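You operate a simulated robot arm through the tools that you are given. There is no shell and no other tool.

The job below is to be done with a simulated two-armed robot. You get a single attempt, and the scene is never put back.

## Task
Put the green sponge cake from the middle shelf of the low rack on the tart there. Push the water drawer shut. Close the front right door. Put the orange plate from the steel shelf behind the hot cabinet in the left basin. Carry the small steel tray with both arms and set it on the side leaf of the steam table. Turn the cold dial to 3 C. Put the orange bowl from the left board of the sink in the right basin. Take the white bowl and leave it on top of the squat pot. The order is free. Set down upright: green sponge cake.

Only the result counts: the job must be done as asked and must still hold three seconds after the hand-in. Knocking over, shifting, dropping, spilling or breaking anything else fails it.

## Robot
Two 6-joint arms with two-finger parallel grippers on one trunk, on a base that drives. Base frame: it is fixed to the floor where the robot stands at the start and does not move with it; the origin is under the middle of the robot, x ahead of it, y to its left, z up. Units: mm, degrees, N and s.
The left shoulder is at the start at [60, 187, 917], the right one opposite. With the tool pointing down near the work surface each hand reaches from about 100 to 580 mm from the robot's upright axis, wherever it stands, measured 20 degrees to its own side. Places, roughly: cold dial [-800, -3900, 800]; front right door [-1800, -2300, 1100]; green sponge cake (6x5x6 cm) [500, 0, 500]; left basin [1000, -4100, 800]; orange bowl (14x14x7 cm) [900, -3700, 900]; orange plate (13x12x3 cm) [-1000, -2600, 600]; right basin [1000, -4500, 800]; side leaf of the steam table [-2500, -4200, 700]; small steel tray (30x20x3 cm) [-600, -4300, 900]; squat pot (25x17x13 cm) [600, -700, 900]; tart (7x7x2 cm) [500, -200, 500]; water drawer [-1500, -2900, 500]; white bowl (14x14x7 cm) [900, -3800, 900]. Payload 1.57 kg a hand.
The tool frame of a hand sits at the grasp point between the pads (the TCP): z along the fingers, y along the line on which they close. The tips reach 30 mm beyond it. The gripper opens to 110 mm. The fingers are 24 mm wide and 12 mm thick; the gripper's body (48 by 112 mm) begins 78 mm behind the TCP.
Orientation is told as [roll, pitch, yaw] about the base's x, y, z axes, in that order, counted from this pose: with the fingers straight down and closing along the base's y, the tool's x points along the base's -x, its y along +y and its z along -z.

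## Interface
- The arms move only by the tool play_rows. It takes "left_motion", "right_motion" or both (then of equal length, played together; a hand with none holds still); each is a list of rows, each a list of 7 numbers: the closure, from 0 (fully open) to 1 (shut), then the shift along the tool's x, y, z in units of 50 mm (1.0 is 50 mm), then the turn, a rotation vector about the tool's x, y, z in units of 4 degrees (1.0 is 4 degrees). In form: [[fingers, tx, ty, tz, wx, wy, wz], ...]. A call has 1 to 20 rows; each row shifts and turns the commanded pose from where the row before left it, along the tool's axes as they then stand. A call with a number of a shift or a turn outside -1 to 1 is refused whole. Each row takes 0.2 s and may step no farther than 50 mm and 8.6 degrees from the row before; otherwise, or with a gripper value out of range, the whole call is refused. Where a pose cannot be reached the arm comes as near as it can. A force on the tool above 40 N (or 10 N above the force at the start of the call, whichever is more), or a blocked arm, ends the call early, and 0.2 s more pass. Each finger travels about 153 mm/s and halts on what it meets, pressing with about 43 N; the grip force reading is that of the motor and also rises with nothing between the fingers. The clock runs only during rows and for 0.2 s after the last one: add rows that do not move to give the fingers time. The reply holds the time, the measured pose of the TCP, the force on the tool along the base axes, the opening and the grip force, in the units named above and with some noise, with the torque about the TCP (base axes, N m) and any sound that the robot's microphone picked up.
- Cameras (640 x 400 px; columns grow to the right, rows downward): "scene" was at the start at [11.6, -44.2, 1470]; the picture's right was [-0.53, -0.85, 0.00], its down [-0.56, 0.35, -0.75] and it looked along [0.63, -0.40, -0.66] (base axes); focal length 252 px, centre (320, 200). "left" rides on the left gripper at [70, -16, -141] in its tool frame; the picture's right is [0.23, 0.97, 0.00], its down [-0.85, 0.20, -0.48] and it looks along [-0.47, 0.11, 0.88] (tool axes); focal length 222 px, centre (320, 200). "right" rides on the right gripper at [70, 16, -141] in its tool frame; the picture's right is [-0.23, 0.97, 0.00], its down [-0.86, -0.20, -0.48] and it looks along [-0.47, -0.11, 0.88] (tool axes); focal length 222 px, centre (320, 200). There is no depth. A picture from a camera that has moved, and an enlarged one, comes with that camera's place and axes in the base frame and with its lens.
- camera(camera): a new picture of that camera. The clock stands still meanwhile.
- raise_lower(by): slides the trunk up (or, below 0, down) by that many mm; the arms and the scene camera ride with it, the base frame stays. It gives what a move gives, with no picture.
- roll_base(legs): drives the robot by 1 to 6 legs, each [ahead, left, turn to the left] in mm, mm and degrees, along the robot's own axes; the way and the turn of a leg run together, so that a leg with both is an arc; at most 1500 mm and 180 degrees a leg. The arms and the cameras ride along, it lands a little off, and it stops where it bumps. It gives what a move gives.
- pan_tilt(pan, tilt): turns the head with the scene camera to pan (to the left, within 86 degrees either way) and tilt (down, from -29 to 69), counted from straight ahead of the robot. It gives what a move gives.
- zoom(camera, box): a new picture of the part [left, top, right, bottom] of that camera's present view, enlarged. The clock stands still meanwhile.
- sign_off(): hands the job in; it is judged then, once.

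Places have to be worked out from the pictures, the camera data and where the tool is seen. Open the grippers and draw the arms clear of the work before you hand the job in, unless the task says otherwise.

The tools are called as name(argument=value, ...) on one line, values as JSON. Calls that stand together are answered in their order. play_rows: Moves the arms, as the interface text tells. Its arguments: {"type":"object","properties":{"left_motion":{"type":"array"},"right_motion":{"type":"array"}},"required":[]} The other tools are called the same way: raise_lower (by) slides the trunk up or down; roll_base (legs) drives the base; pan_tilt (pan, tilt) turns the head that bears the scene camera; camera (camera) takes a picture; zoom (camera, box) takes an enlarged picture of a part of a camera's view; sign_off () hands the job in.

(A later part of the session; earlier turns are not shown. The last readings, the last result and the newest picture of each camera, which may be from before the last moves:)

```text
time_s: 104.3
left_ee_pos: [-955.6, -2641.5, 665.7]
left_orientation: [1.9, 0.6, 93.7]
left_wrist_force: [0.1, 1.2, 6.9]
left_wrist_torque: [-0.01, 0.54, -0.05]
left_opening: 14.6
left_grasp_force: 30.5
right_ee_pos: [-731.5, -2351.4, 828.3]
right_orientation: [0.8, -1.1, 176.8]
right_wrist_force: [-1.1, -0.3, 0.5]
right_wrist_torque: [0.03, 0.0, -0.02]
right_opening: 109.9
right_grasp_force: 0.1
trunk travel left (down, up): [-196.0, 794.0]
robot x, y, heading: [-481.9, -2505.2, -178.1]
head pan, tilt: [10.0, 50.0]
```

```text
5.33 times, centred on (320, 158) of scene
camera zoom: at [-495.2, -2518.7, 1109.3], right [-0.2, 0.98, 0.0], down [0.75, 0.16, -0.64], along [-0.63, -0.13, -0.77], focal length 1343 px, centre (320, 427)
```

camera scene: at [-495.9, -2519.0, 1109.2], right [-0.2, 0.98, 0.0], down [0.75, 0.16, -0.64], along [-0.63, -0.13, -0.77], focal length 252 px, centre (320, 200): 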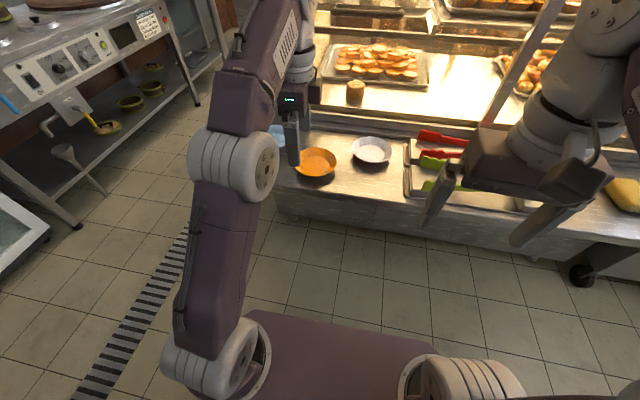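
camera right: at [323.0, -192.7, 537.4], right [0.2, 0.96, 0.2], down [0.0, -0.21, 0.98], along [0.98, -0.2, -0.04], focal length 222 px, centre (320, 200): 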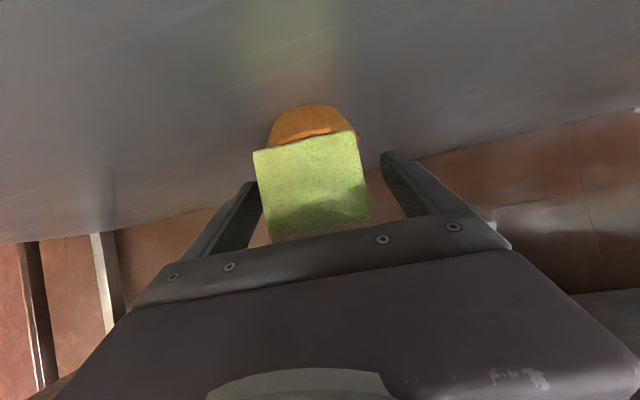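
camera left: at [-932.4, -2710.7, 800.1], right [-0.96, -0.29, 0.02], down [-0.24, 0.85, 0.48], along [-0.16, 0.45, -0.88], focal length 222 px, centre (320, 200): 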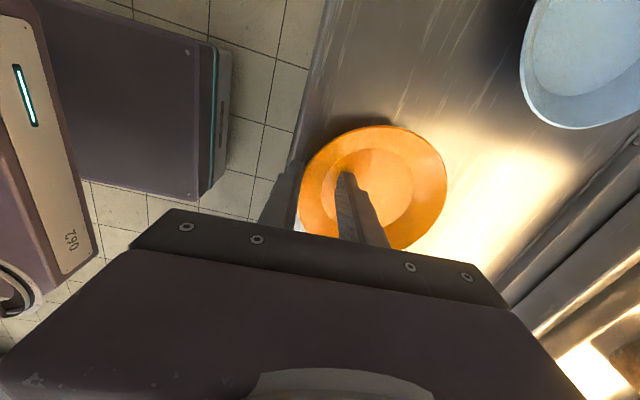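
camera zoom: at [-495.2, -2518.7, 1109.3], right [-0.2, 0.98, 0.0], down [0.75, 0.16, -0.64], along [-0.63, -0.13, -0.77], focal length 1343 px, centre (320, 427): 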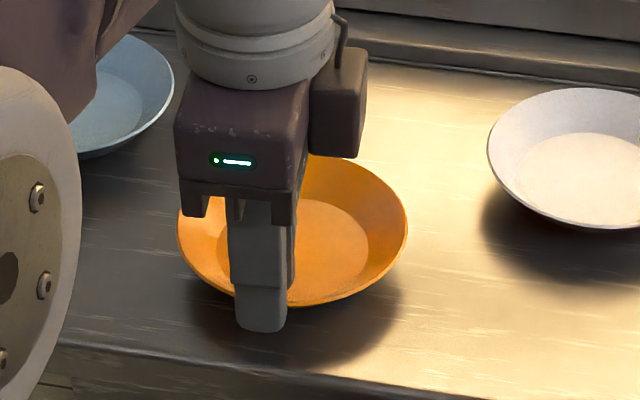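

Now pinched at 14.6 mm with ~30 N. I lift by the trunk and check.

raise_lower(by=60)

zoom(camera="scene", box=[240, 90, 440, 215])

camera(camera="left")

```text
time_s: 105.3
left_ee_pos: [-957.3, -2642.3, 724.1]
left_orientation: [1.7, 0.6, 93.7]
left_wrist_force: [0.0, -0.2, -0.2]
left_wrist_torque: [0.0, -0.02, 0.03]
left_opening: 2.9
left_grasp_force: 23.7
right_ee_pos: [-731.3, -2351.4, 887.5]
right_orientation: [0.7, -1.1, 176.7]
right_wrist_force: [0.3, 0.6, -0.6]
right_wrist_torque: [0.04, 0.0, 0.01]
right_opening: 109.7
right_grasp_force: 0.1
trunk travel left (down, up): [-256.0, 734.0]
robot x, y, heading: [-481.4, -2504.5, -177.9]
head pan, tilt: [10.0, 50.0]
```

```text
3.20 times, centred on (340, 152) of scene
camera zoom: at [-496.2, -2519.1, 1169.2], right [-0.2, 0.98, 0.0], down [0.75, 0.16, -0.64], along [-0.63, -0.13, -0.77], focal length 806 px, centre (256, 352)
```

zoom: 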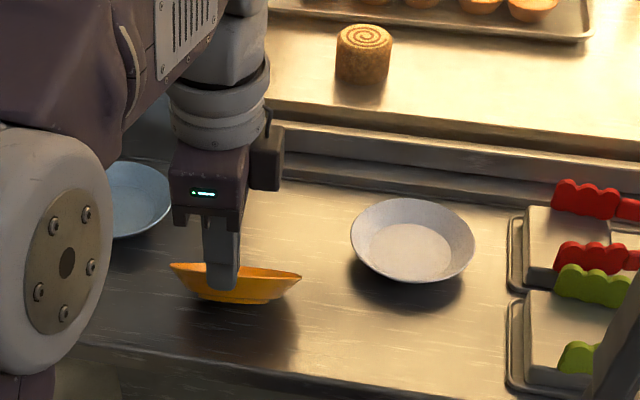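

```text
taken
camera left: at [-931.8, -2710.6, 865.4], right [-0.96, -0.29, 0.03], down [-0.24, 0.85, 0.48], along [-0.17, 0.45, -0.88], focal length 222 px, centre (320, 200)
```

left: 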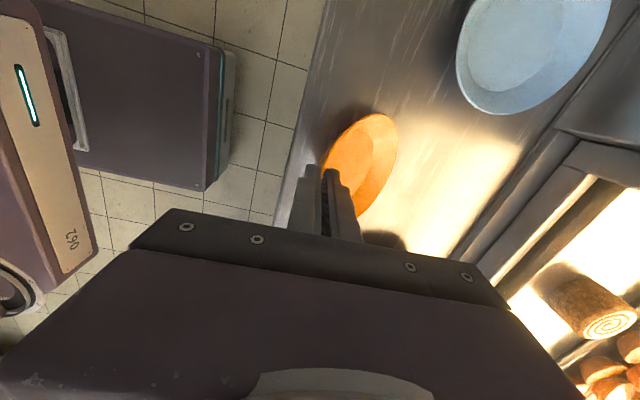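

The plate is held firmly by its wall (hanging tilted). I raise, back away from the ledge, and retract the hand.

raise_lower(by=240)

roll_base(legs=[[-260, 0, 0]])

play_rows(left_motion=[[1, 0, -0.8, 0, 0, 0, 0], [1, 0, -0.8, 0, 0, 0, 0], [1, 0, -0.8, 0, 0, 0, 0], [1, 0, 0, 0, 0, 0, 0]])

roll_base(legs=[[0, 0, 90], [900, 0, 0]])

pan_tilt(pan=40, tilt=30)

camera(camera="scene")

```text
time_s: 107.8
left_ee_pos: [-956.6, -2642.2, 963.5]
left_orientation: [1.8, 0.6, 93.6]
left_wrist_force: [0.8, -0.1, 0.0]
left_wrist_torque: [-0.03, -0.05, -0.01]
left_opening: 3.2
left_grasp_force: 23.8
right_ee_pos: [-732.1, -2351.6, 1127.9]
right_orientation: [0.7, -1.0, 176.9]
right_wrist_force: [-0.3, -0.1, 0.5]
right_wrist_torque: [-0.03, -0.03, 0.0]
right_opening: 109.8
right_grasp_force: 0.0
trunk travel left (down, up): [-496.0, 494.0]
robot x, y, heading: [-479.6, -2502.0, -178.3]
head pan, tilt: [10.0, 50.0]
```

```text
time_s: 109.7
left_ee_pos: [-697.2, -2632.2, 964.6]
left_orientation: [1.9, 0.6, 93.5]
left_wrist_force: [0.1, 0.2, -0.2]
left_wrist_torque: [-0.02, 0.02, -0.02]
left_opening: 3.2
left_grasp_force: 24.3
right_ee_pos: [-472.2, -2342.2, 1127.3]
right_orientation: [0.7, -1.2, 176.4]
right_wrist_force: [0.5, -0.3, 0.0]
right_wrist_torque: [-0.02, 0.05, 0.0]
right_opening: 109.8
right_grasp_force: 0.0
trunk travel left (down, up): [-496.0, 494.0]
robot x, y, heading: [-223.1, -2498.1, -178.5]
head pan, tilt: [10.0, 50.0]
```

```text
time_s: 110.7
left_ee_pos: [-579.1, -2625.1, 959.5]
left_orientation: [1.9, 0.6, 93.4]
left_wrist_force: [0.3, 0.2, -0.6]
left_wrist_torque: [0.02, -0.01, 0.01]
left_opening: 3.1
left_grasp_force: 24.5
right_ee_pos: [-473.2, -2342.5, 1127.4]
right_orientation: [0.7, -1.0, 176.6]
right_wrist_force: [-0.6, -0.4, 1.0]
right_wrist_torque: [-0.01, -0.01, -0.02]
right_opening: 110.1
right_grasp_force: 0.0
trunk travel left (down, up): [-496.0, 494.0]
robot x, y, heading: [-220.2, -2502.5, -178.2]
head pan, tilt: [10.0, 50.0]
```

```text
time_s: 119.3
left_ee_pos: [-48.7, -3760.9, 959.4]
left_orientation: [1.7, 0.7, -175.7]
left_wrist_force: [0.6, -0.9, -1.0]
left_wrist_torque: [-0.01, 0.02, 0.02]
left_opening: 3.2
left_grasp_force: 24.5
right_ee_pos: [-333.0, -3657.5, 1128.5]
right_orientation: [0.6, -1.0, -92.7]
right_wrist_force: [0.2, -0.3, 0.0]
right_wrist_torque: [0.01, 0.0, 0.0]
right_opening: 109.9
right_grasp_force: 0.1
trunk travel left (down, up): [-496.0, 494.0]
robot x, y, heading: [-182.3, -3408.1, -87.9]
head pan, tilt: [10.0, 50.0]
```

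```text
time_s: 120.3
left_ee_pos: [-47.6, -3760.4, 961.0]
left_orientation: [1.9, 0.6, -175.6]
left_wrist_force: [-0.2, -0.8, -0.9]
left_wrist_torque: [0.03, -0.01, 0.02]
left_opening: 3.2
left_grasp_force: 24.2
right_ee_pos: [-333.1, -3656.6, 1128.3]
right_orientation: [0.6, -1.2, -92.7]
right_wrist_force: [0.5, 0.3, 0.4]
right_wrist_torque: [0.0, 0.02, -0.01]
right_opening: 110.2
right_grasp_force: 0.0
trunk travel left (down, up): [-496.0, 494.0]
robot x, y, heading: [-182.7, -3403.8, -87.5]
head pan, tilt: [40.0, 30.0]
```

```text
taken
camera scene: at [-122.9, -3411.6, 1438.7], right [-0.74, -0.67, 0.0], down [-0.34, 0.37, -0.87], along [0.58, -0.64, -0.5], focal length 252 px, centre (320, 200)
```

scene: 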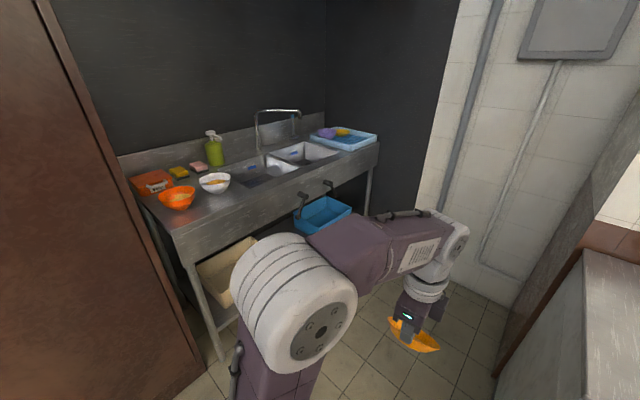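

The sink with both bowls is in view. I zoom for detail.

zoom(camera="scene", box=[120, 100, 400, 275])

```text
2.29 times, centred on (260, 188) of scene
camera zoom: at [-122.9, -3411.6, 1438.7], right [-0.74, -0.67, 0.0], down [-0.34, 0.37, -0.87], along [0.58, -0.64, -0.5], focal length 576 px, centre (457, 229)
```

zoom: 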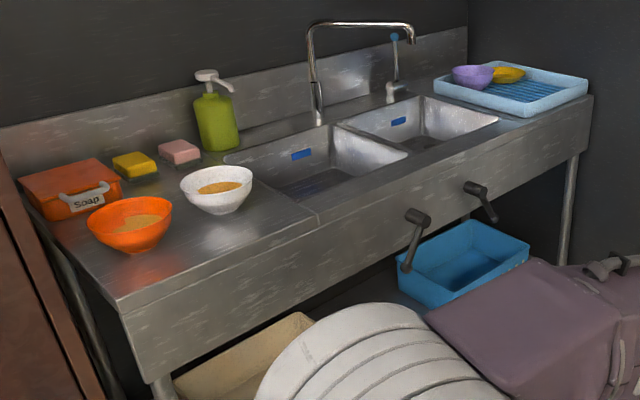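

Sink front edge ≈ x 750; left basin ≈ x 890–1200, y -4015…-4340. I turn to face the sink, move ahead and strafe right.

roll_base(legs=[[0, 0, 87.5], [330, 0, 0], [0, -850, 0]])

pan_tilt(pan=10, tilt=40)

camera(camera="scene")

```text
time_s: 130.3
left_ee_pos: [497.2, -4146.6, 960.5]
left_orientation: [1.9, 0.6, -88.7]
left_wrist_force: [-0.2, -0.1, -0.8]
left_wrist_torque: [0.03, 0.0, 0.01]
left_opening: 3.0
left_grasp_force: 24.2
right_ee_pos: [380.5, -4425.8, 1127.3]
right_orientation: [0.7, -1.1, -5.7]
right_wrist_force: [0.5, -0.5, -0.2]
right_wrist_torque: [0.02, -0.01, 0.0]
right_opening: 110.0
right_grasp_force: 0.0
trunk travel left (down, up): [-496.0, 494.0]
robot x, y, heading: [139.1, -4264.1, -0.8]
head pan, tilt: [40.0, 30.0]
```

```text
time_s: 131.3
left_ee_pos: [497.0, -4147.0, 959.4]
left_orientation: [2.0, 0.6, -88.8]
left_wrist_force: [0.9, 0.0, 0.4]
left_wrist_torque: [0.02, 0.03, 0.01]
left_opening: 3.2
left_grasp_force: 23.6
right_ee_pos: [379.4, -4424.0, 1128.1]
right_orientation: [0.6, -1.0, -5.8]
right_wrist_force: [-0.8, 0.5, 0.3]
right_wrist_torque: [0.0, 0.04, 0.04]
right_opening: 109.7
right_grasp_force: 0.0
trunk travel left (down, up): [-496.0, 494.0]
robot x, y, heading: [136.2, -4260.1, -0.9]
head pan, tilt: [10.0, 40.0]
```

```text
taken
camera scene: at [159.8, -4245.3, 1423.4], right [0.16, -0.99, 0.0], down [-0.63, -0.1, -0.77], along [0.76, 0.12, -0.64], focal length 252 px, centre (320, 200)
```

scene: 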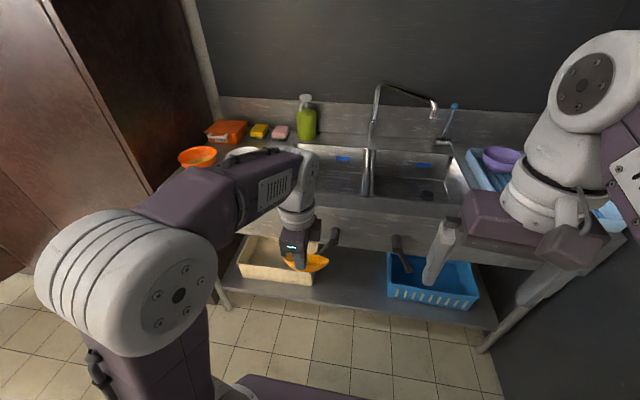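

I zoom on the plate in hand to see its tilt.

zoom(camera="scene", box=[250, 190, 370, 290])

camera(camera="left")

camera(camera="right")

```text
4.00 times, centred on (310, 240) of scene
camera zoom: at [159.8, -4245.3, 1423.4], right [0.16, -0.99, 0.0], down [-0.63, -0.1, -0.77], along [0.76, 0.12, -0.64], focal length 1007 px, centre (360, 40)
```

zoom: 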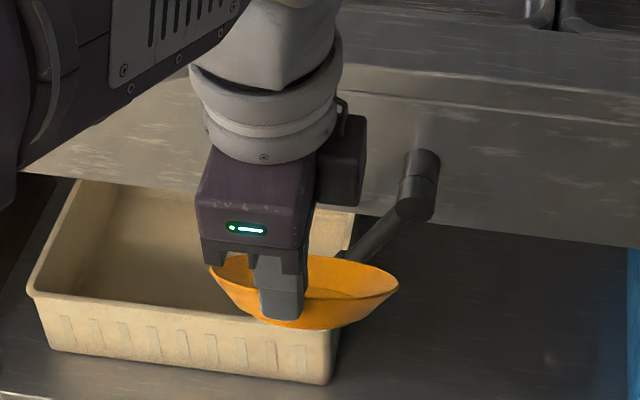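

```text
taken
camera left: at [475.0, -4079.8, 1101.7], right [0.97, 0.25, 0.03], down [0.2, -0.86, 0.48], along [0.15, -0.45, -0.88], focal length 222 px, centre (320, 200)
```

left: 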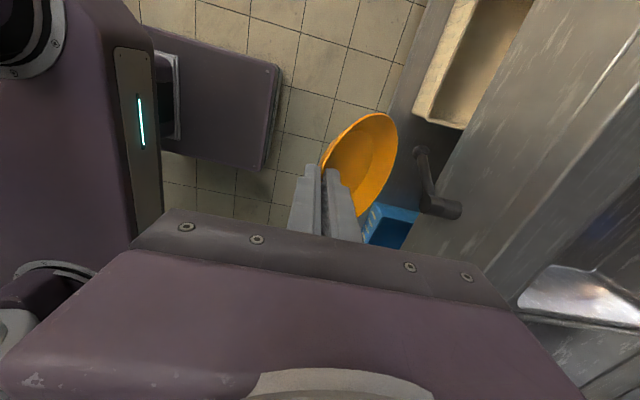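

```text
taken
camera right: at [310.4, -4404.0, 1267.9], right [0.32, 0.95, 0.02], down [0.82, -0.29, 0.49], along [0.47, -0.15, -0.87], focal length 222 px, centre (320, 200)
```

right: 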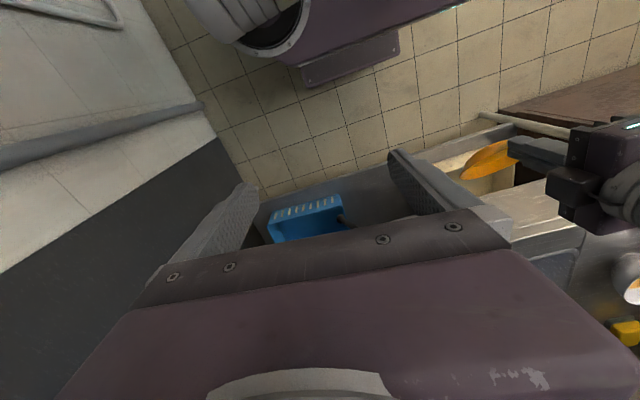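

The plate hangs with its far side down ~45°. I raise for clearance, drive up to the sink, and look into the basin.

raise_lower(by=110)

roll_base(legs=[[270, 0, 0.8]])

pan_tilt(pan=8, tilt=58)

camera(camera="scene")

camera(camera="left")

camera(camera="right")

```text
time_s: 132.7
left_ee_pos: [498.1, -4146.4, 1069.4]
left_orientation: [1.9, 0.6, -88.7]
left_wrist_force: [-0.6, 0.2, -1.0]
left_wrist_torque: [0.0, 0.0, -0.03]
left_opening: 3.1
left_grasp_force: 24.0
right_ee_pos: [379.2, -4424.9, 1238.6]
right_orientation: [0.6, -1.1, -5.7]
right_wrist_force: [0.4, -0.6, 0.4]
right_wrist_torque: [0.01, 0.0, 0.02]
right_opening: 110.0
right_grasp_force: 0.1
trunk travel left (down, up): [-606.0, 384.0]
robot x, y, heading: [133.2, -4261.1, -0.6]
head pan, tilt: [10.0, 40.0]
```

```text
time_s: 134.6
left_ee_pos: [769.3, -4144.7, 1069.1]
left_orientation: [2.0, 0.7, -88.3]
left_wrist_force: [0.1, 0.4, -0.9]
left_wrist_torque: [-0.04, 0.03, -0.01]
left_opening: 3.1
left_grasp_force: 24.1
right_ee_pos: [651.8, -4425.4, 1238.3]
right_orientation: [0.7, -1.1, -5.3]
right_wrist_force: [0.6, 0.2, -1.0]
right_wrist_torque: [-0.02, 0.01, 0.01]
right_opening: 109.9
right_grasp_force: 0.1
trunk travel left (down, up): [-606.0, 384.0]
robot x, y, heading: [410.3, -4257.9, -0.4]
head pan, tilt: [10.0, 40.0]
```

```text
time_s: 135.4
left_ee_pos: [767.7, -4144.7, 1070.8]
left_orientation: [1.9, 0.6, -88.3]
left_wrist_force: [0.4, -0.1, -1.0]
left_wrist_torque: [0.0, 0.04, 0.0]
left_opening: 3.2
left_grasp_force: 23.9
right_ee_pos: [653.5, -4426.8, 1238.4]
right_orientation: [0.7, -1.2, -5.3]
right_wrist_force: [0.2, 0.5, -1.4]
right_wrist_torque: [-0.01, 0.01, -0.01]
right_opening: 110.2
right_grasp_force: 0.1
trunk travel left (down, up): [-606.0, 384.0]
robot x, y, heading: [401.9, -4261.4, -0.2]
head pan, tilt: [8.0, 58.0]
```

```text
taken
camera scene: at [416.4, -4252.7, 1509.1], right [0.13, -0.99, 0.0], down [-0.84, -0.11, -0.53], along [0.53, 0.07, -0.85], focal length 252 px, centre (320, 200)
```

scene: 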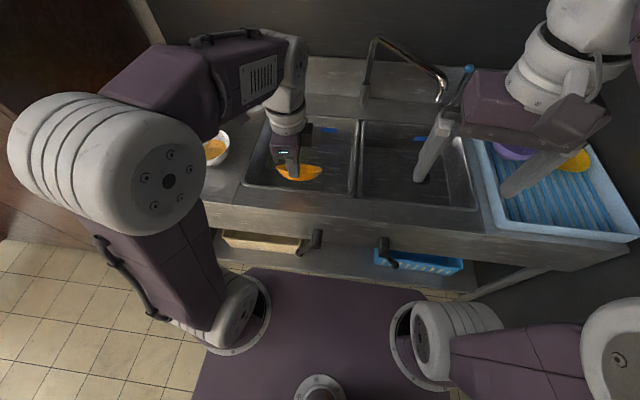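

```text
taken
camera left: at [745.6, -4079.4, 1211.8], right [0.97, 0.26, 0.03], down [0.21, -0.85, 0.48], along [0.15, -0.45, -0.88], focal length 222 px, centre (320, 200)
```

left: 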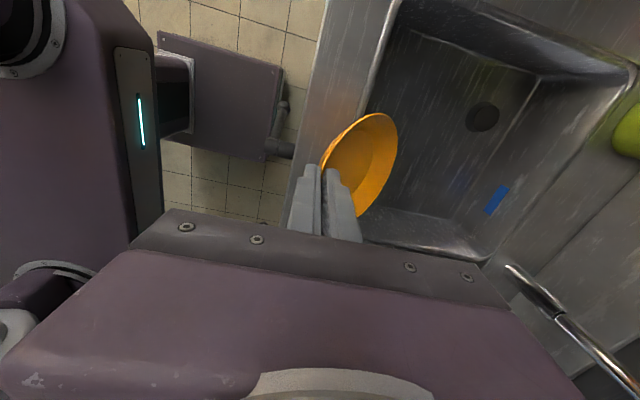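

```text
taken
camera right: at [583.7, -4405.0, 1377.9], right [0.32, 0.95, 0.02], down [0.82, -0.28, 0.49], along [0.47, -0.14, -0.87], focal length 222 px, centre (320, 200)
```

right: 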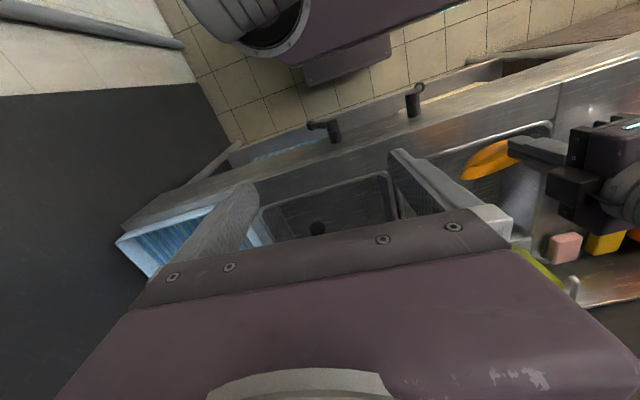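

Left basin ≈ x 830–1175, y -3970…-4290 (rim z≈865). I tilt the left tool 20° so the plate comes closer to level, and move it over the basin.

play_rows(left_motion=[[1, 0, 0, 0, -1, 0, 0], [1, 0, 0, 0, -1, 0, 0], [1, 0, 0, 0, -1, 0, 0], [1, 0, 0, 0, -1, 0, 0], [1, 0, 0, 0, -1, 0, 0], [1, 0, 0, 0, 0, 0, 0]])

raise_lower(by=-60)

play_rows(left_motion=[[1, 0, 0.9, 0.3, 0, 0, 0], [1, 0, 0.9, 0.3, 0, 0, 0], [1, 0, 0.9, 0.3, 0, 0, 0], [1, 0, 0, 0, 0, 0, 0]])

camera(camera="left")

camera(camera="scene")

```text
time_s: 136.8
left_ee_pos: [770.4, -4146.9, 1069.4]
left_orientation: [21.9, 0.5, -88.3]
left_wrist_force: [-0.4, 0.2, -0.8]
left_wrist_torque: [0.01, 0.03, -0.01]
left_opening: 3.1
left_grasp_force: 23.9
right_ee_pos: [652.6, -4426.1, 1238.7]
right_orientation: [0.7, -1.2, -5.3]
right_wrist_force: [-0.6, 0.5, -0.7]
right_wrist_torque: [-0.03, 0.03, -0.01]
right_opening: 109.8
right_grasp_force: 0.0
trunk travel left (down, up): [-606.0, 384.0]
robot x, y, heading: [408.8, -4266.0, -0.2]
head pan, tilt: [8.0, 58.0]
```

```text
time_s: 137.8
left_ee_pos: [768.8, -4145.4, 1009.7]
left_orientation: [21.9, 0.6, -88.3]
left_wrist_force: [0.7, -0.2, -0.9]
left_wrist_torque: [-0.03, 0.05, 0.0]
left_opening: 3.3
left_grasp_force: 24.2
right_ee_pos: [652.5, -4425.4, 1179.6]
right_orientation: [0.7, -1.1, -5.3]
right_wrist_force: [0.5, -0.3, -0.4]
right_wrist_torque: [0.0, -0.01, -0.02]
right_opening: 110.0
right_grasp_force: 0.1
trunk travel left (down, up): [-546.0, 444.0]
robot x, y, heading: [408.3, -4261.3, 0.0]
head pan, tilt: [8.0, 58.0]
```

```text
time_s: 138.8
left_ee_pos: [907.3, -4141.0, 1016.9]
left_orientation: [21.8, 0.6, -88.2]
left_wrist_force: [-0.7, 0.1, -0.2]
left_wrist_torque: [0.0, 0.04, -0.01]
left_opening: 3.1
left_grasp_force: 24.2
right_ee_pos: [652.0, -4426.5, 1178.4]
right_orientation: [0.7, -1.1, -5.3]
right_wrist_force: [0.3, -0.3, -0.1]
right_wrist_torque: [-0.03, -0.04, 0.0]
right_opening: 109.9
right_grasp_force: 0.1
trunk travel left (down, up): [-546.0, 444.0]
robot x, y, heading: [406.2, -4260.1, -0.0]
head pan, tilt: [8.0, 58.0]
```

```text
taken
camera left: at [837.7, -4076.6, 1144.0], right [0.9, 0.25, 0.37], down [0.03, -0.86, 0.51], along [0.44, -0.45, -0.78], focal length 222 px, centre (320, 200)
```

left: 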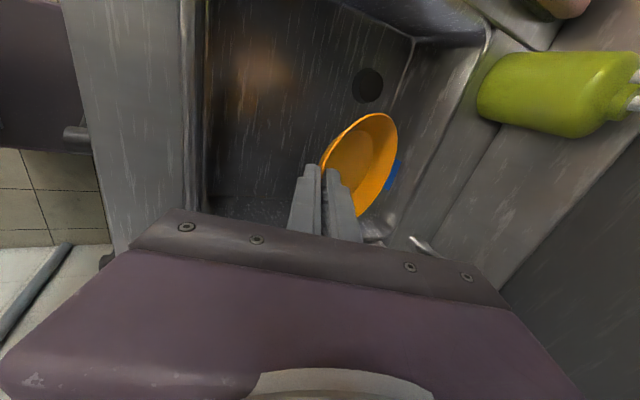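

```text
taken
camera scene: at [415.3, -4252.7, 1449.0], right [0.13, -0.99, 0.0], down [-0.84, -0.11, -0.53], along [0.53, 0.07, -0.85], focal length 252 px, centre (320, 200)
```

scene: 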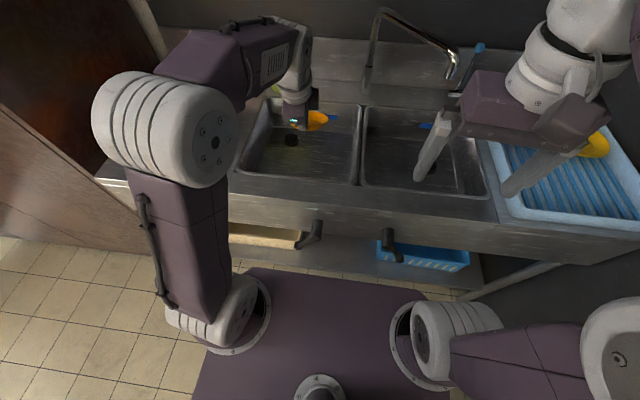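

The drain triangulates to a floor near z≈810, so the basin is shallow; I can tilt further to level the plate. I tilt 24° more and look.

play_rows(left_motion=[[1, 0, 0, 0, -1, 0, 0], [1, 0, 0, 0, -1, 0, 0], [1, 0, 0, 0, -1, 0, 0], [1, 0, 0, 0, -1, 0, 0], [1, 0, 0, 0, -1, 0, 0], [1, 0, 0, 0, -1, 0, 0], [1, 0, 0, 0, 0, 0, 0]])

camera(camera="left")

zoom(camera="scene", box=[220, 60, 420, 185])

zoom(camera="right", box=[400, 80, 640, 230])

```text
time_s: 140.4
left_ee_pos: [910.3, -4141.5, 1018.5]
left_orientation: [46.0, 0.6, -88.3]
left_wrist_force: [-0.8, 0.0, -0.5]
left_wrist_torque: [-0.02, 0.07, 0.03]
left_opening: 3.2
left_grasp_force: 24.6
right_ee_pos: [653.9, -4426.3, 1178.7]
right_orientation: [0.7, -1.1, -5.3]
right_wrist_force: [0.5, 0.7, -0.8]
right_wrist_torque: [0.02, -0.01, 0.02]
right_opening: 110.3
right_grasp_force: 0.0
trunk travel left (down, up): [-546.0, 444.0]
robot x, y, heading: [407.3, -4263.5, -0.6]
head pan, tilt: [8.0, 58.0]
```

```text
taken
camera left: at [795.4, -4077.4, 1105.8], right [0.67, 0.24, 0.7], down [-0.18, -0.87, 0.47], along [0.72, -0.44, -0.54], focal length 222 px, centre (320, 200)
```

left: 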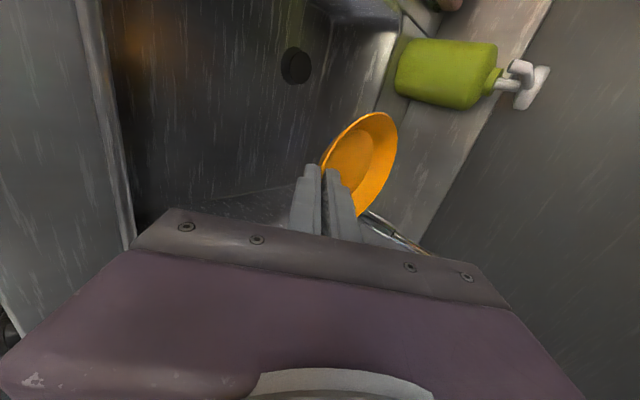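

```text
3.20 times, centred on (320, 122) of scene
camera zoom: at [416.6, -4252.8, 1449.0], right [0.13, -0.99, 0.0], down [-0.84, -0.11, -0.53], along [0.52, 0.07, -0.85], focal length 806 px, centre (320, 448)
```

zoom: 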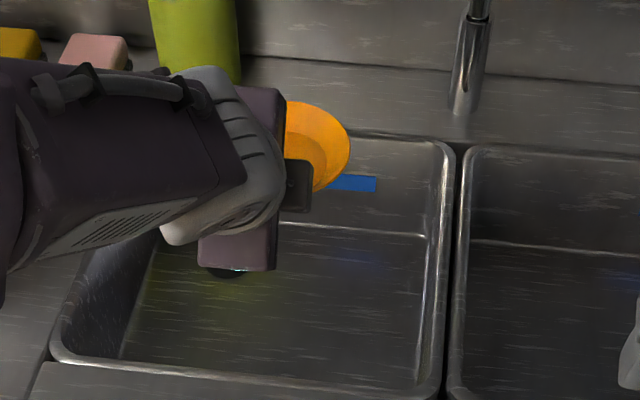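

```text
2.67 times, centred on (520, 155) of right
camera zoom: at [584.0, -4405.0, 1317.9], right [0.32, 0.95, 0.02], down [0.82, -0.28, 0.49], along [0.47, -0.14, -0.87], focal length 592 px, centre (-213, 320)
```

zoom: 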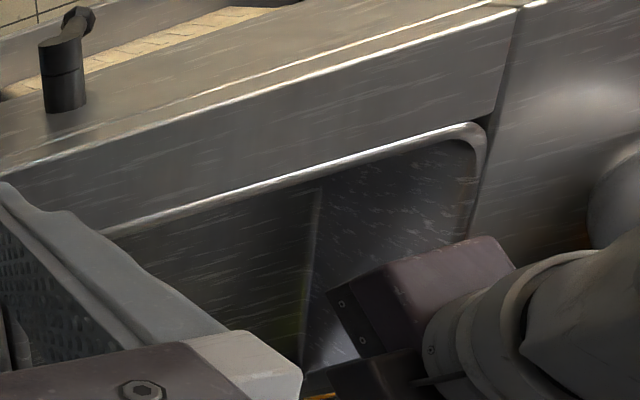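

Floor is about z 755–770. Tool is now 46° tilted and the plate looks near level. I move 90 mm forward and lower with the trunk.

play_rows(left_motion=[[1, 0, 0.64, 0.64, 0, 0, 0], [1, 0, 0.64, 0.64, 0, 0, 0], [1, 0, 0, 0, 0, 0, 0]])

raise_lower(by=-150)

camera(camera="left")

zoom(camera="scene", box=[220, 60, 420, 185])

```text
time_s: 141.2
left_ee_pos: [1001.9, -4138.3, 1019.8]
left_orientation: [45.9, 0.5, -88.3]
left_wrist_force: [0.7, -0.1, 0.0]
left_wrist_torque: [0.0, 0.02, 0.01]
left_opening: 2.9
left_grasp_force: 24.0
right_ee_pos: [651.9, -4425.5, 1178.8]
right_orientation: [0.6, -1.1, -5.3]
right_wrist_force: [0.6, 0.0, 0.0]
right_wrist_torque: [0.02, 0.01, 0.0]
right_opening: 109.9
right_grasp_force: 0.0
trunk travel left (down, up): [-546.0, 444.0]
robot x, y, heading: [410.0, -4265.5, -0.6]
head pan, tilt: [8.0, 58.0]
```

```text
time_s: 143.0
left_ee_pos: [1001.4, -4138.1, 869.2]
left_orientation: [45.9, 0.6, -88.3]
left_wrist_force: [-0.4, -0.1, -0.2]
left_wrist_torque: [0.03, 0.04, 0.03]
left_opening: 2.9
left_grasp_force: 23.9
right_ee_pos: [653.7, -4426.5, 1029.2]
right_orientation: [0.7, -1.2, -5.3]
right_wrist_force: [0.4, 0.4, -0.2]
right_wrist_torque: [0.01, 0.0, 0.0]
right_opening: 110.1
right_grasp_force: 0.0
trunk travel left (down, up): [-396.0, 594.0]
robot x, y, heading: [408.3, -4263.8, -0.3]
head pan, tilt: [8.0, 58.0]
```

```text
taken
camera left: at [886.9, -4074.1, 956.6], right [0.67, 0.24, 0.7], down [-0.18, -0.87, 0.47], along [0.72, -0.44, -0.54], focal length 222 px, centre (320, 200)
```

left: 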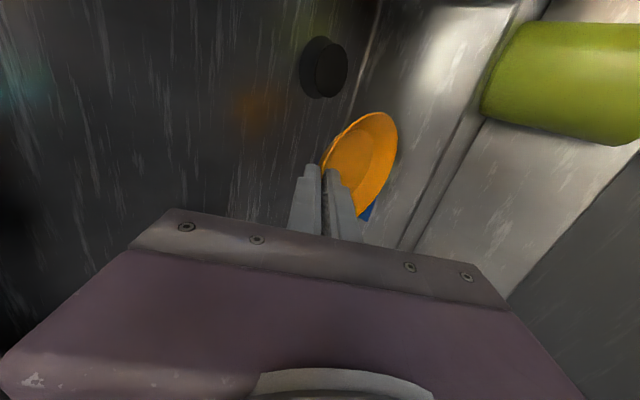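

```text
3.20 times, centred on (320, 122) of scene
camera zoom: at [416.4, -4252.7, 1299.1], right [0.13, -0.99, 0.0], down [-0.84, -0.11, -0.53], along [0.53, 0.07, -0.85], focal length 806 px, centre (320, 448)
```

zoom: 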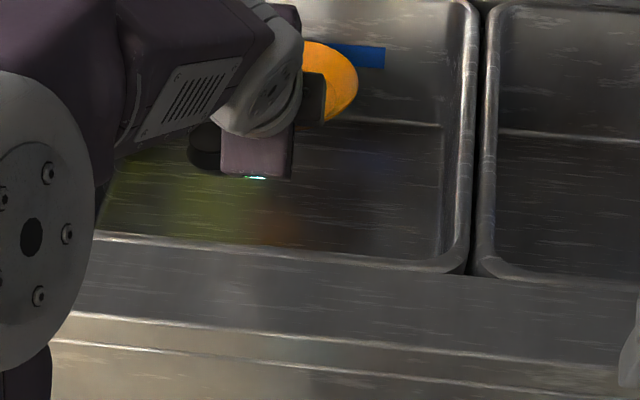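

I check the whole scene for arm clearance near the white bowl before lowering more.

pan_tilt(pan=25, tilt=50)

camera(camera="scene")

```text
time_s: 143.8
left_ee_pos: [1001.6, -4138.4, 870.1]
left_orientation: [45.9, 0.7, -88.3]
left_wrist_force: [-1.1, -0.6, -0.8]
left_wrist_torque: [-0.03, 0.06, 0.02]
left_opening: 3.1
left_grasp_force: 24.4
right_ee_pos: [653.0, -4427.3, 1027.0]
right_orientation: [0.7, -1.0, -5.3]
right_wrist_force: [-0.1, 0.2, -0.4]
right_wrist_torque: [0.01, 0.0, -0.01]
right_opening: 110.1
right_grasp_force: 0.1
trunk travel left (down, up): [-396.0, 594.0]
robot x, y, heading: [409.0, -4260.7, -0.5]
head pan, tilt: [25.0, 50.0]
```

```text
taken
camera scene: at [418.2, -4229.9, 1309.2], right [0.42, -0.91, 0.0], down [-0.7, -0.32, -0.64], along [0.58, 0.27, -0.77], focal length 252 px, centre (320, 200)
```

scene: 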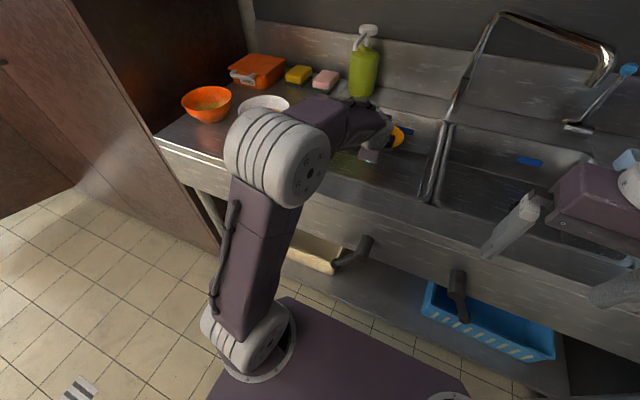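

Clearance looks fine (elbow well above the counter, bowls far to the left). I lower in steps watching the force.

raise_lower(by=-45)

raise_lower(by=-10)

raise_lower(by=-8)

zoom(camera="scene", box=[300, 80, 460, 180])

camera(camera="left")

```text
time_s: 144.6
left_ee_pos: [1002.2, -4137.9, 824.5]
left_orientation: [45.9, 0.6, -88.4]
left_wrist_force: [1.0, 0.0, 0.8]
left_wrist_torque: [-0.04, 0.01, -0.01]
left_opening: 3.1
left_grasp_force: 24.3
right_ee_pos: [653.0, -4425.8, 982.8]
right_orientation: [0.7, -1.2, -5.3]
right_wrist_force: [0.7, 0.0, -0.5]
right_wrist_torque: [-0.03, -0.02, -0.01]
right_opening: 110.1
right_grasp_force: 0.1
trunk travel left (down, up): [-351.0, 639.0]
robot x, y, heading: [407.7, -4260.7, -0.3]
head pan, tilt: [25.0, 50.0]
```

```text
time_s: 145.2
left_ee_pos: [1002.0, -4138.2, 813.8]
left_orientation: [45.9, 0.6, -88.3]
left_wrist_force: [0.5, -0.2, -0.8]
left_wrist_torque: [-0.02, 0.01, 0.0]
left_opening: 3.1
left_grasp_force: 24.3
right_ee_pos: [653.6, -4425.9, 973.6]
right_orientation: [0.8, -1.2, -5.3]
right_wrist_force: [0.0, -0.1, 0.4]
right_wrist_torque: [-0.02, -0.02, -0.03]
right_opening: 110.0
right_grasp_force: 0.1
trunk travel left (down, up): [-341.0, 649.0]
robot x, y, heading: [407.1, -4264.0, -0.5]
head pan, tilt: [25.0, 50.0]
```

```text
time_s: 145.8
left_ee_pos: [1000.7, -4137.4, 808.9]
left_orientation: [46.1, 0.5, -88.3]
left_wrist_force: [-4.5, -0.7, 13.1]
left_wrist_torque: [0.04, -0.38, -0.04]
left_opening: 3.5
left_grasp_force: 24.4
right_ee_pos: [649.9, -4426.7, 966.7]
right_orientation: [0.8, -1.2, -5.3]
right_wrist_force: [0.0, -0.2, -0.1]
right_wrist_torque: [0.01, 0.0, 0.0]
right_opening: 110.0
right_grasp_force: 0.0
trunk travel left (down, up): [-333.0, 657.0]
robot x, y, heading: [406.7, -4262.6, -0.3]
head pan, tilt: [25.0, 50.0]
```

```text
4.00 times, centred on (380, 130) of scene
camera zoom: at [415.2, -4230.1, 1246.4], right [0.42, -0.91, 0.0], down [-0.69, -0.32, -0.64], along [0.59, 0.27, -0.76], focal length 1007 px, centre (80, 480)
```

zoom: 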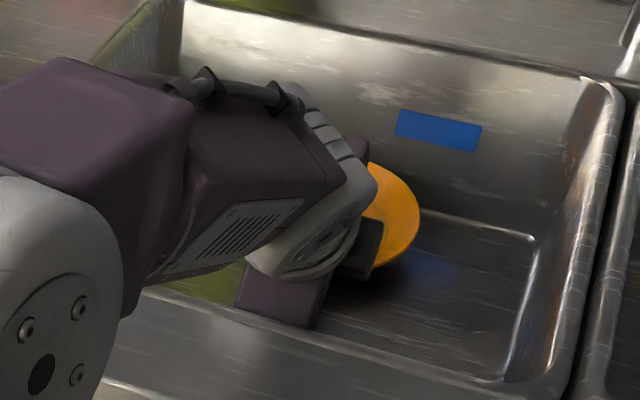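

```text
taken
camera left: at [885.1, -4074.3, 895.9], right [0.67, 0.24, 0.7], down [-0.18, -0.87, 0.47], along [0.72, -0.44, -0.53], focal length 222 px, centre (320, 200)
```

left: 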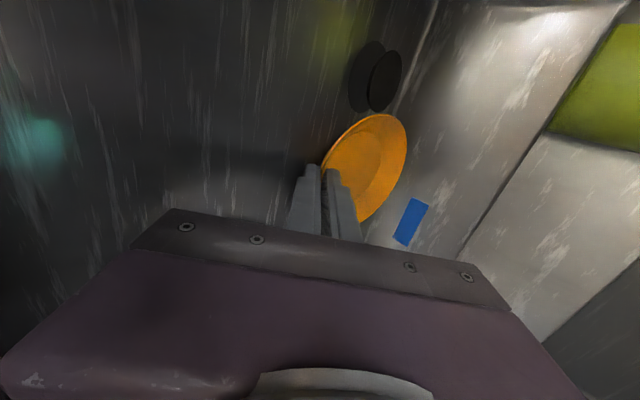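

Contact felt ~36 mm ahead of the TCP, i.e. the plate's bottom on the basin floor. I open slightly and withdraw along the finger axis.

play_rows(left_motion=[[0.93, 0, 0, 0, 0, 0, 0], [0.88, 0, 0, 0, 0, 0, 0], [0.86, 0, 0, -0.2, 0, 0, 0], [0.86, 0, 0, -0.4, 0, 0, 0], [0.8, 0, 0, -0.6, 0, 0, 0], [0.8, 0, 0, -0.8, 0, 0, 0], [0.8, 0, 0, 0, 0, 0, 0]])

camera(camera="left")

zoom(camera="scene", box=[300, 80, 460, 180])

```text
time_s: 147.4
left_ee_pos: [929.1, -4141.7, 876.8]
left_orientation: [45.8, 0.6, -88.3]
left_wrist_force: [-0.4, -0.8, 1.4]
left_wrist_torque: [0.04, 0.04, 0.02]
left_opening: 22.1
left_grasp_force: 0.1
right_ee_pos: [653.4, -4425.8, 965.4]
right_orientation: [0.7, -1.1, -5.3]
right_wrist_force: [0.2, 0.0, -0.4]
right_wrist_torque: [0.03, -0.01, -0.02]
right_opening: 110.1
right_grasp_force: 0.1
trunk travel left (down, up): [-333.0, 657.0]
robot x, y, heading: [407.0, -4263.3, -0.4]
head pan, tilt: [25.0, 50.0]
```

```text
taken
camera left: at [814.5, -4078.1, 964.4], right [0.67, 0.24, 0.7], down [-0.18, -0.87, 0.47], along [0.72, -0.44, -0.54], focal length 222 px, centre (320, 200)
```

left: 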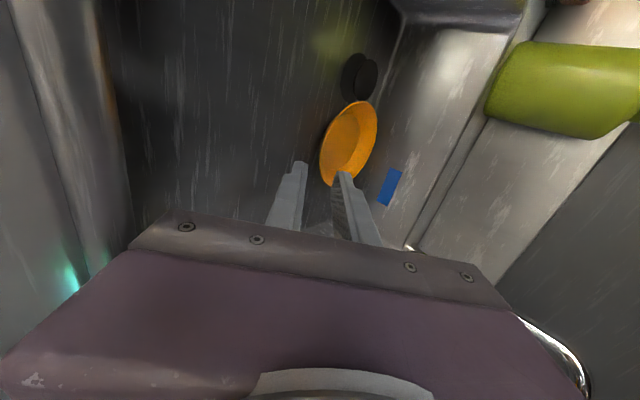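

```text
4.00 times, centred on (380, 130) of scene
camera zoom: at [418.9, -4229.8, 1246.2], right [0.42, -0.91, 0.0], down [-0.7, -0.32, -0.64], along [0.58, 0.27, -0.77], focal length 1007 px, centre (80, 480)
```

zoom: 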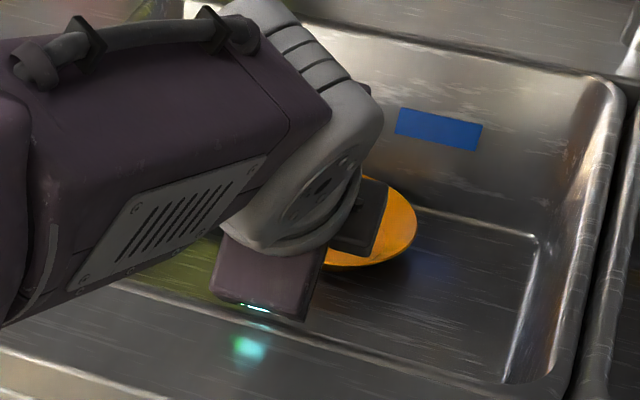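

The plate rests in the left basin. I raise the trunk, back off, and strafe left toward the bowls.

raise_lower(by=230)

roll_base(legs=[[-160, 0, 0], [0, 420, 0]])

pan_tilt(pan=5, tilt=45)

camera(camera="scene")

camera(camera="left")

```text
time_s: 149.8
left_ee_pos: [929.4, -4142.4, 1105.9]
left_orientation: [46.0, 0.7, -88.3]
left_wrist_force: [0.7, -0.6, -0.6]
left_wrist_torque: [-0.01, 0.0, -0.02]
left_opening: 21.8
left_grasp_force: 0.1
right_ee_pos: [652.8, -4425.6, 1194.4]
right_orientation: [0.8, -1.1, -5.3]
right_wrist_force: [-0.3, -0.1, -0.1]
right_wrist_torque: [-0.05, 0.01, 0.01]
right_opening: 110.0
right_grasp_force: 0.1
trunk travel left (down, up): [-563.0, 427.0]
robot x, y, heading: [404.7, -4262.1, -0.4]
head pan, tilt: [25.0, 50.0]
```

```text
time_s: 153.4
left_ee_pos: [769.6, -3726.6, 1107.1]
left_orientation: [45.9, 0.6, -88.7]
left_wrist_force: [0.1, -0.1, -0.6]
left_wrist_torque: [-0.01, -0.05, -0.02]
left_opening: 22.1
left_grasp_force: 0.1
right_ee_pos: [490.5, -4008.3, 1195.3]
right_orientation: [0.7, -1.1, -5.6]
right_wrist_force: [-0.2, -0.1, 0.0]
right_wrist_torque: [0.0, 0.03, 0.01]
right_opening: 109.8
right_grasp_force: 0.1
trunk travel left (down, up): [-563.0, 427.0]
robot x, y, heading: [247.0, -3841.6, -0.4]
head pan, tilt: [25.0, 50.0]
```

```text
time_s: 154.2
left_ee_pos: [768.3, -3726.3, 1107.4]
left_orientation: [46.0, 0.6, -88.5]
left_wrist_force: [-0.2, -0.6, 0.8]
left_wrist_torque: [0.03, 0.01, -0.03]
left_opening: 22.0
left_grasp_force: 0.1
right_ee_pos: [492.1, -4008.7, 1195.6]
right_orientation: [0.6, -1.1, -5.6]
right_wrist_force: [0.1, 0.0, 0.2]
right_wrist_torque: [-0.03, -0.02, -0.03]
right_opening: 110.0
right_grasp_force: 0.0
trunk travel left (down, up): [-563.0, 427.0]
robot x, y, heading: [248.4, -3845.3, -1.0]
head pan, tilt: [5.0, 45.0]
```

```text
taken
camera scene: at [268.2, -3835.8, 1483.1], right [0.08, -1.0, 0.0], down [-0.71, -0.05, -0.71], along [0.7, 0.05, -0.71], focal length 252 px, centre (320, 200)
```

scene: 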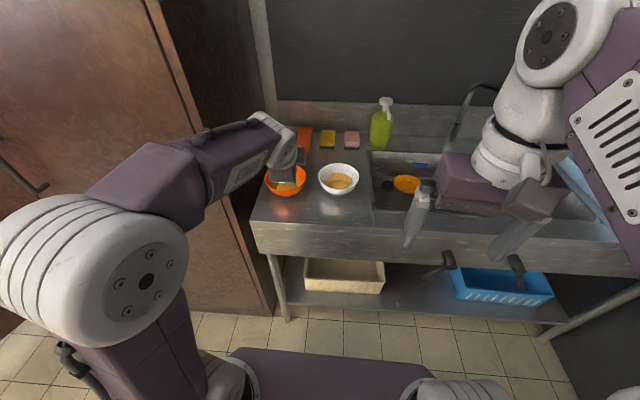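

```text
taken
camera left: at [654.4, -3660.9, 1194.7], right [0.67, 0.24, 0.7], down [-0.18, -0.86, 0.47], along [0.72, -0.44, -0.54], focal length 222 px, centre (320, 200)
```

left: 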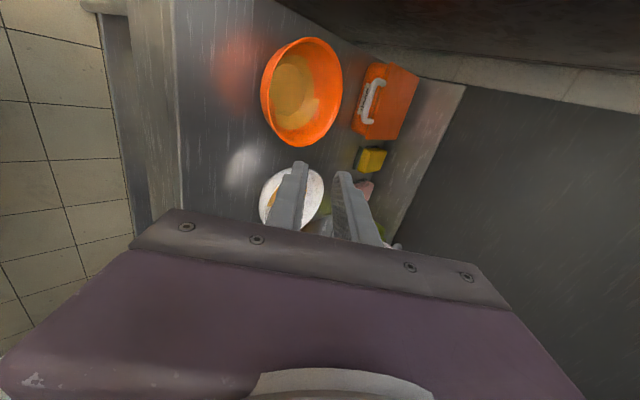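

Orange bowl ≈ (890,-3675), white bowl ≈ (907,-3850). I zoom to judge the wall slope.

zoom(camera="scene", box=[240, 120, 400, 220])

zoom(camera="left", box=[200, 0, 440, 150])

zoom(camera="right", box=[400, 100, 640, 250])

```text
4.00 times, centred on (320, 170) of scene
camera zoom: at [268.2, -3835.8, 1483.1], right [0.08, -1.0, 0.0], down [-0.71, -0.05, -0.71], along [0.7, 0.05, -0.71], focal length 1007 px, centre (320, 320)
```

zoom: 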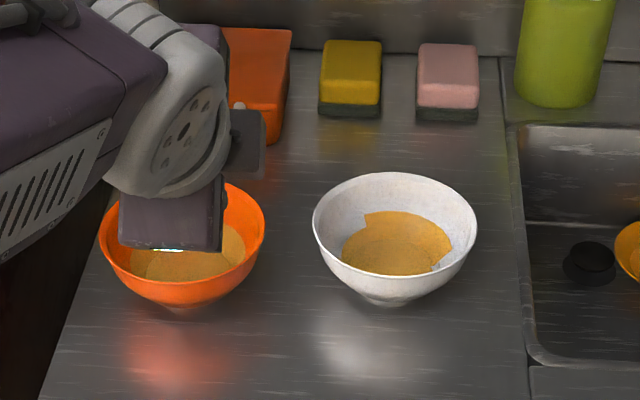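

```text
2.67 times, centred on (320, 75) of left
camera zoom: at [654.4, -3660.9, 1194.7], right [0.67, 0.24, 0.7], down [-0.18, -0.86, 0.47], along [0.72, -0.44, -0.54], focal length 592 px, centre (320, 533)
```

zoom: 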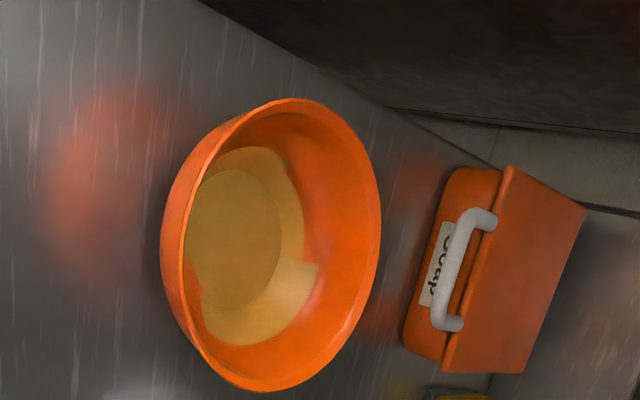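

```text
2.67 times, centred on (520, 175) of right
camera zoom: at [422.0, -3986.5, 1334.9], right [0.32, 0.95, 0.02], down [0.82, -0.29, 0.49], along [0.47, -0.15, -0.87], focal length 592 px, centre (-213, 267)
```

zoom: 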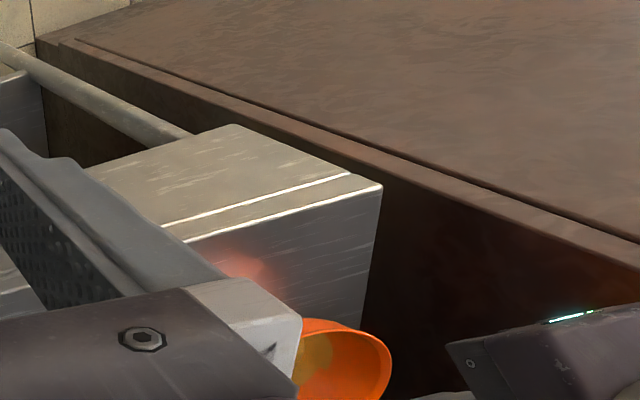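

Residue only, and the wall near the rim is steep (~65°). I reduce the tilt to ~26°, strafe 50 mm left and open the fingers to 50 mm.

play_rows(left_motion=[[0.55, 0, 0, 0, 1, 0, 0], [0.55, 0, 0, 0, 1, 0, 0], [0.55, 0, 0, 0, 1, 0, 0], [0.55, 0, 0, 0, 1, 0, 0], [0.55, 0, 0, 0, 1, 0, 0], [0.55, 0, 0, 0, 0, 0, 0]])

roll_base(legs=[[0, 50, 0]])

raise_lower(by=-90)

camera(camera="left")

zoom(camera="scene", box=[240, 120, 400, 220])

```text
time_s: 155.7
left_ee_pos: [769.0, -3725.0, 1106.9]
left_orientation: [25.8, 0.6, -88.7]
left_wrist_force: [-0.1, 0.1, -0.3]
left_wrist_torque: [0.02, -0.02, -0.03]
left_opening: 49.3
left_grasp_force: 0.2
right_ee_pos: [491.1, -4007.3, 1195.7]
right_orientation: [0.7, -1.1, -5.6]
right_wrist_force: [0.5, 0.1, 1.1]
right_wrist_torque: [0.02, 0.03, -0.01]
right_opening: 110.0
right_grasp_force: 0.0
trunk travel left (down, up): [-563.0, 427.0]
robot x, y, heading: [246.2, -3842.4, -0.4]
head pan, tilt: [5.0, 45.0]
```

```text
time_s: 156.6
left_ee_pos: [770.2, -3675.6, 1106.7]
left_orientation: [25.9, 0.6, -88.7]
left_wrist_force: [-0.6, -0.3, -0.5]
left_wrist_torque: [0.0, -0.02, -0.02]
left_opening: 49.6
left_grasp_force: 0.0
right_ee_pos: [491.3, -3957.7, 1195.6]
right_orientation: [0.8, -1.0, -5.7]
right_wrist_force: [1.1, 0.5, -0.2]
right_wrist_torque: [0.0, 0.01, -0.03]
right_opening: 110.0
right_grasp_force: 0.0
trunk travel left (down, up): [-563.0, 427.0]
robot x, y, heading: [250.2, -3791.5, -0.7]
head pan, tilt: [5.0, 45.0]
```

```text
time_s: 157.8
left_ee_pos: [770.2, -3675.3, 1017.2]
left_orientation: [26.0, 0.6, -88.8]
left_wrist_force: [0.1, 0.0, 1.0]
left_wrist_torque: [-0.01, -0.02, 0.02]
left_opening: 49.4
left_grasp_force: 0.1
right_ee_pos: [490.8, -3957.3, 1104.5]
right_orientation: [0.7, -1.1, -5.7]
right_wrist_force: [-0.2, 0.8, 0.1]
right_wrist_torque: [0.03, 0.01, -0.01]
right_opening: 109.8
right_grasp_force: 0.1
trunk travel left (down, up): [-473.0, 517.0]
robot x, y, heading: [246.6, -3796.0, -0.5]
head pan, tilt: [5.0, 45.0]
```

```text
taken
camera left: at [691.6, -3610.3, 1138.2], right [0.87, 0.24, 0.43], down [-0.01, -0.86, 0.51], along [0.49, -0.45, -0.75], focal length 222 px, centre (320, 200)
```

left: 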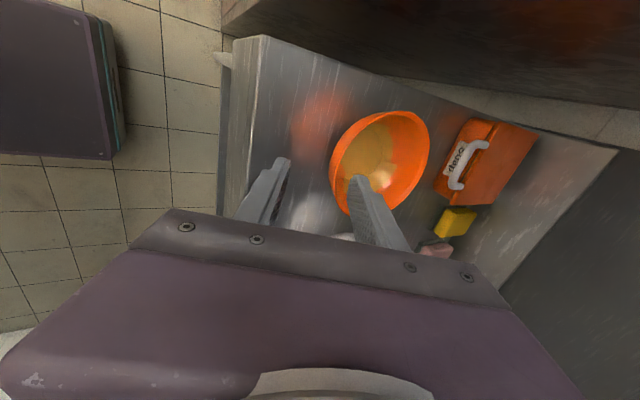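

```text
4.00 times, centred on (320, 170) of scene
camera zoom: at [268.7, -3785.5, 1393.2], right [0.08, -1.0, 0.0], down [-0.7, -0.05, -0.71], along [0.71, 0.05, -0.71], focal length 1007 px, centre (320, 320)
```

zoom: 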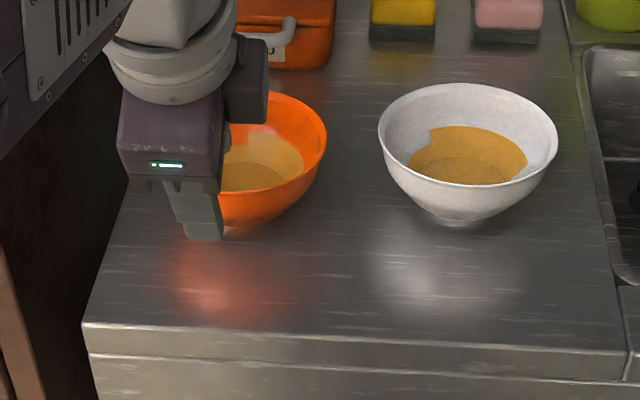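

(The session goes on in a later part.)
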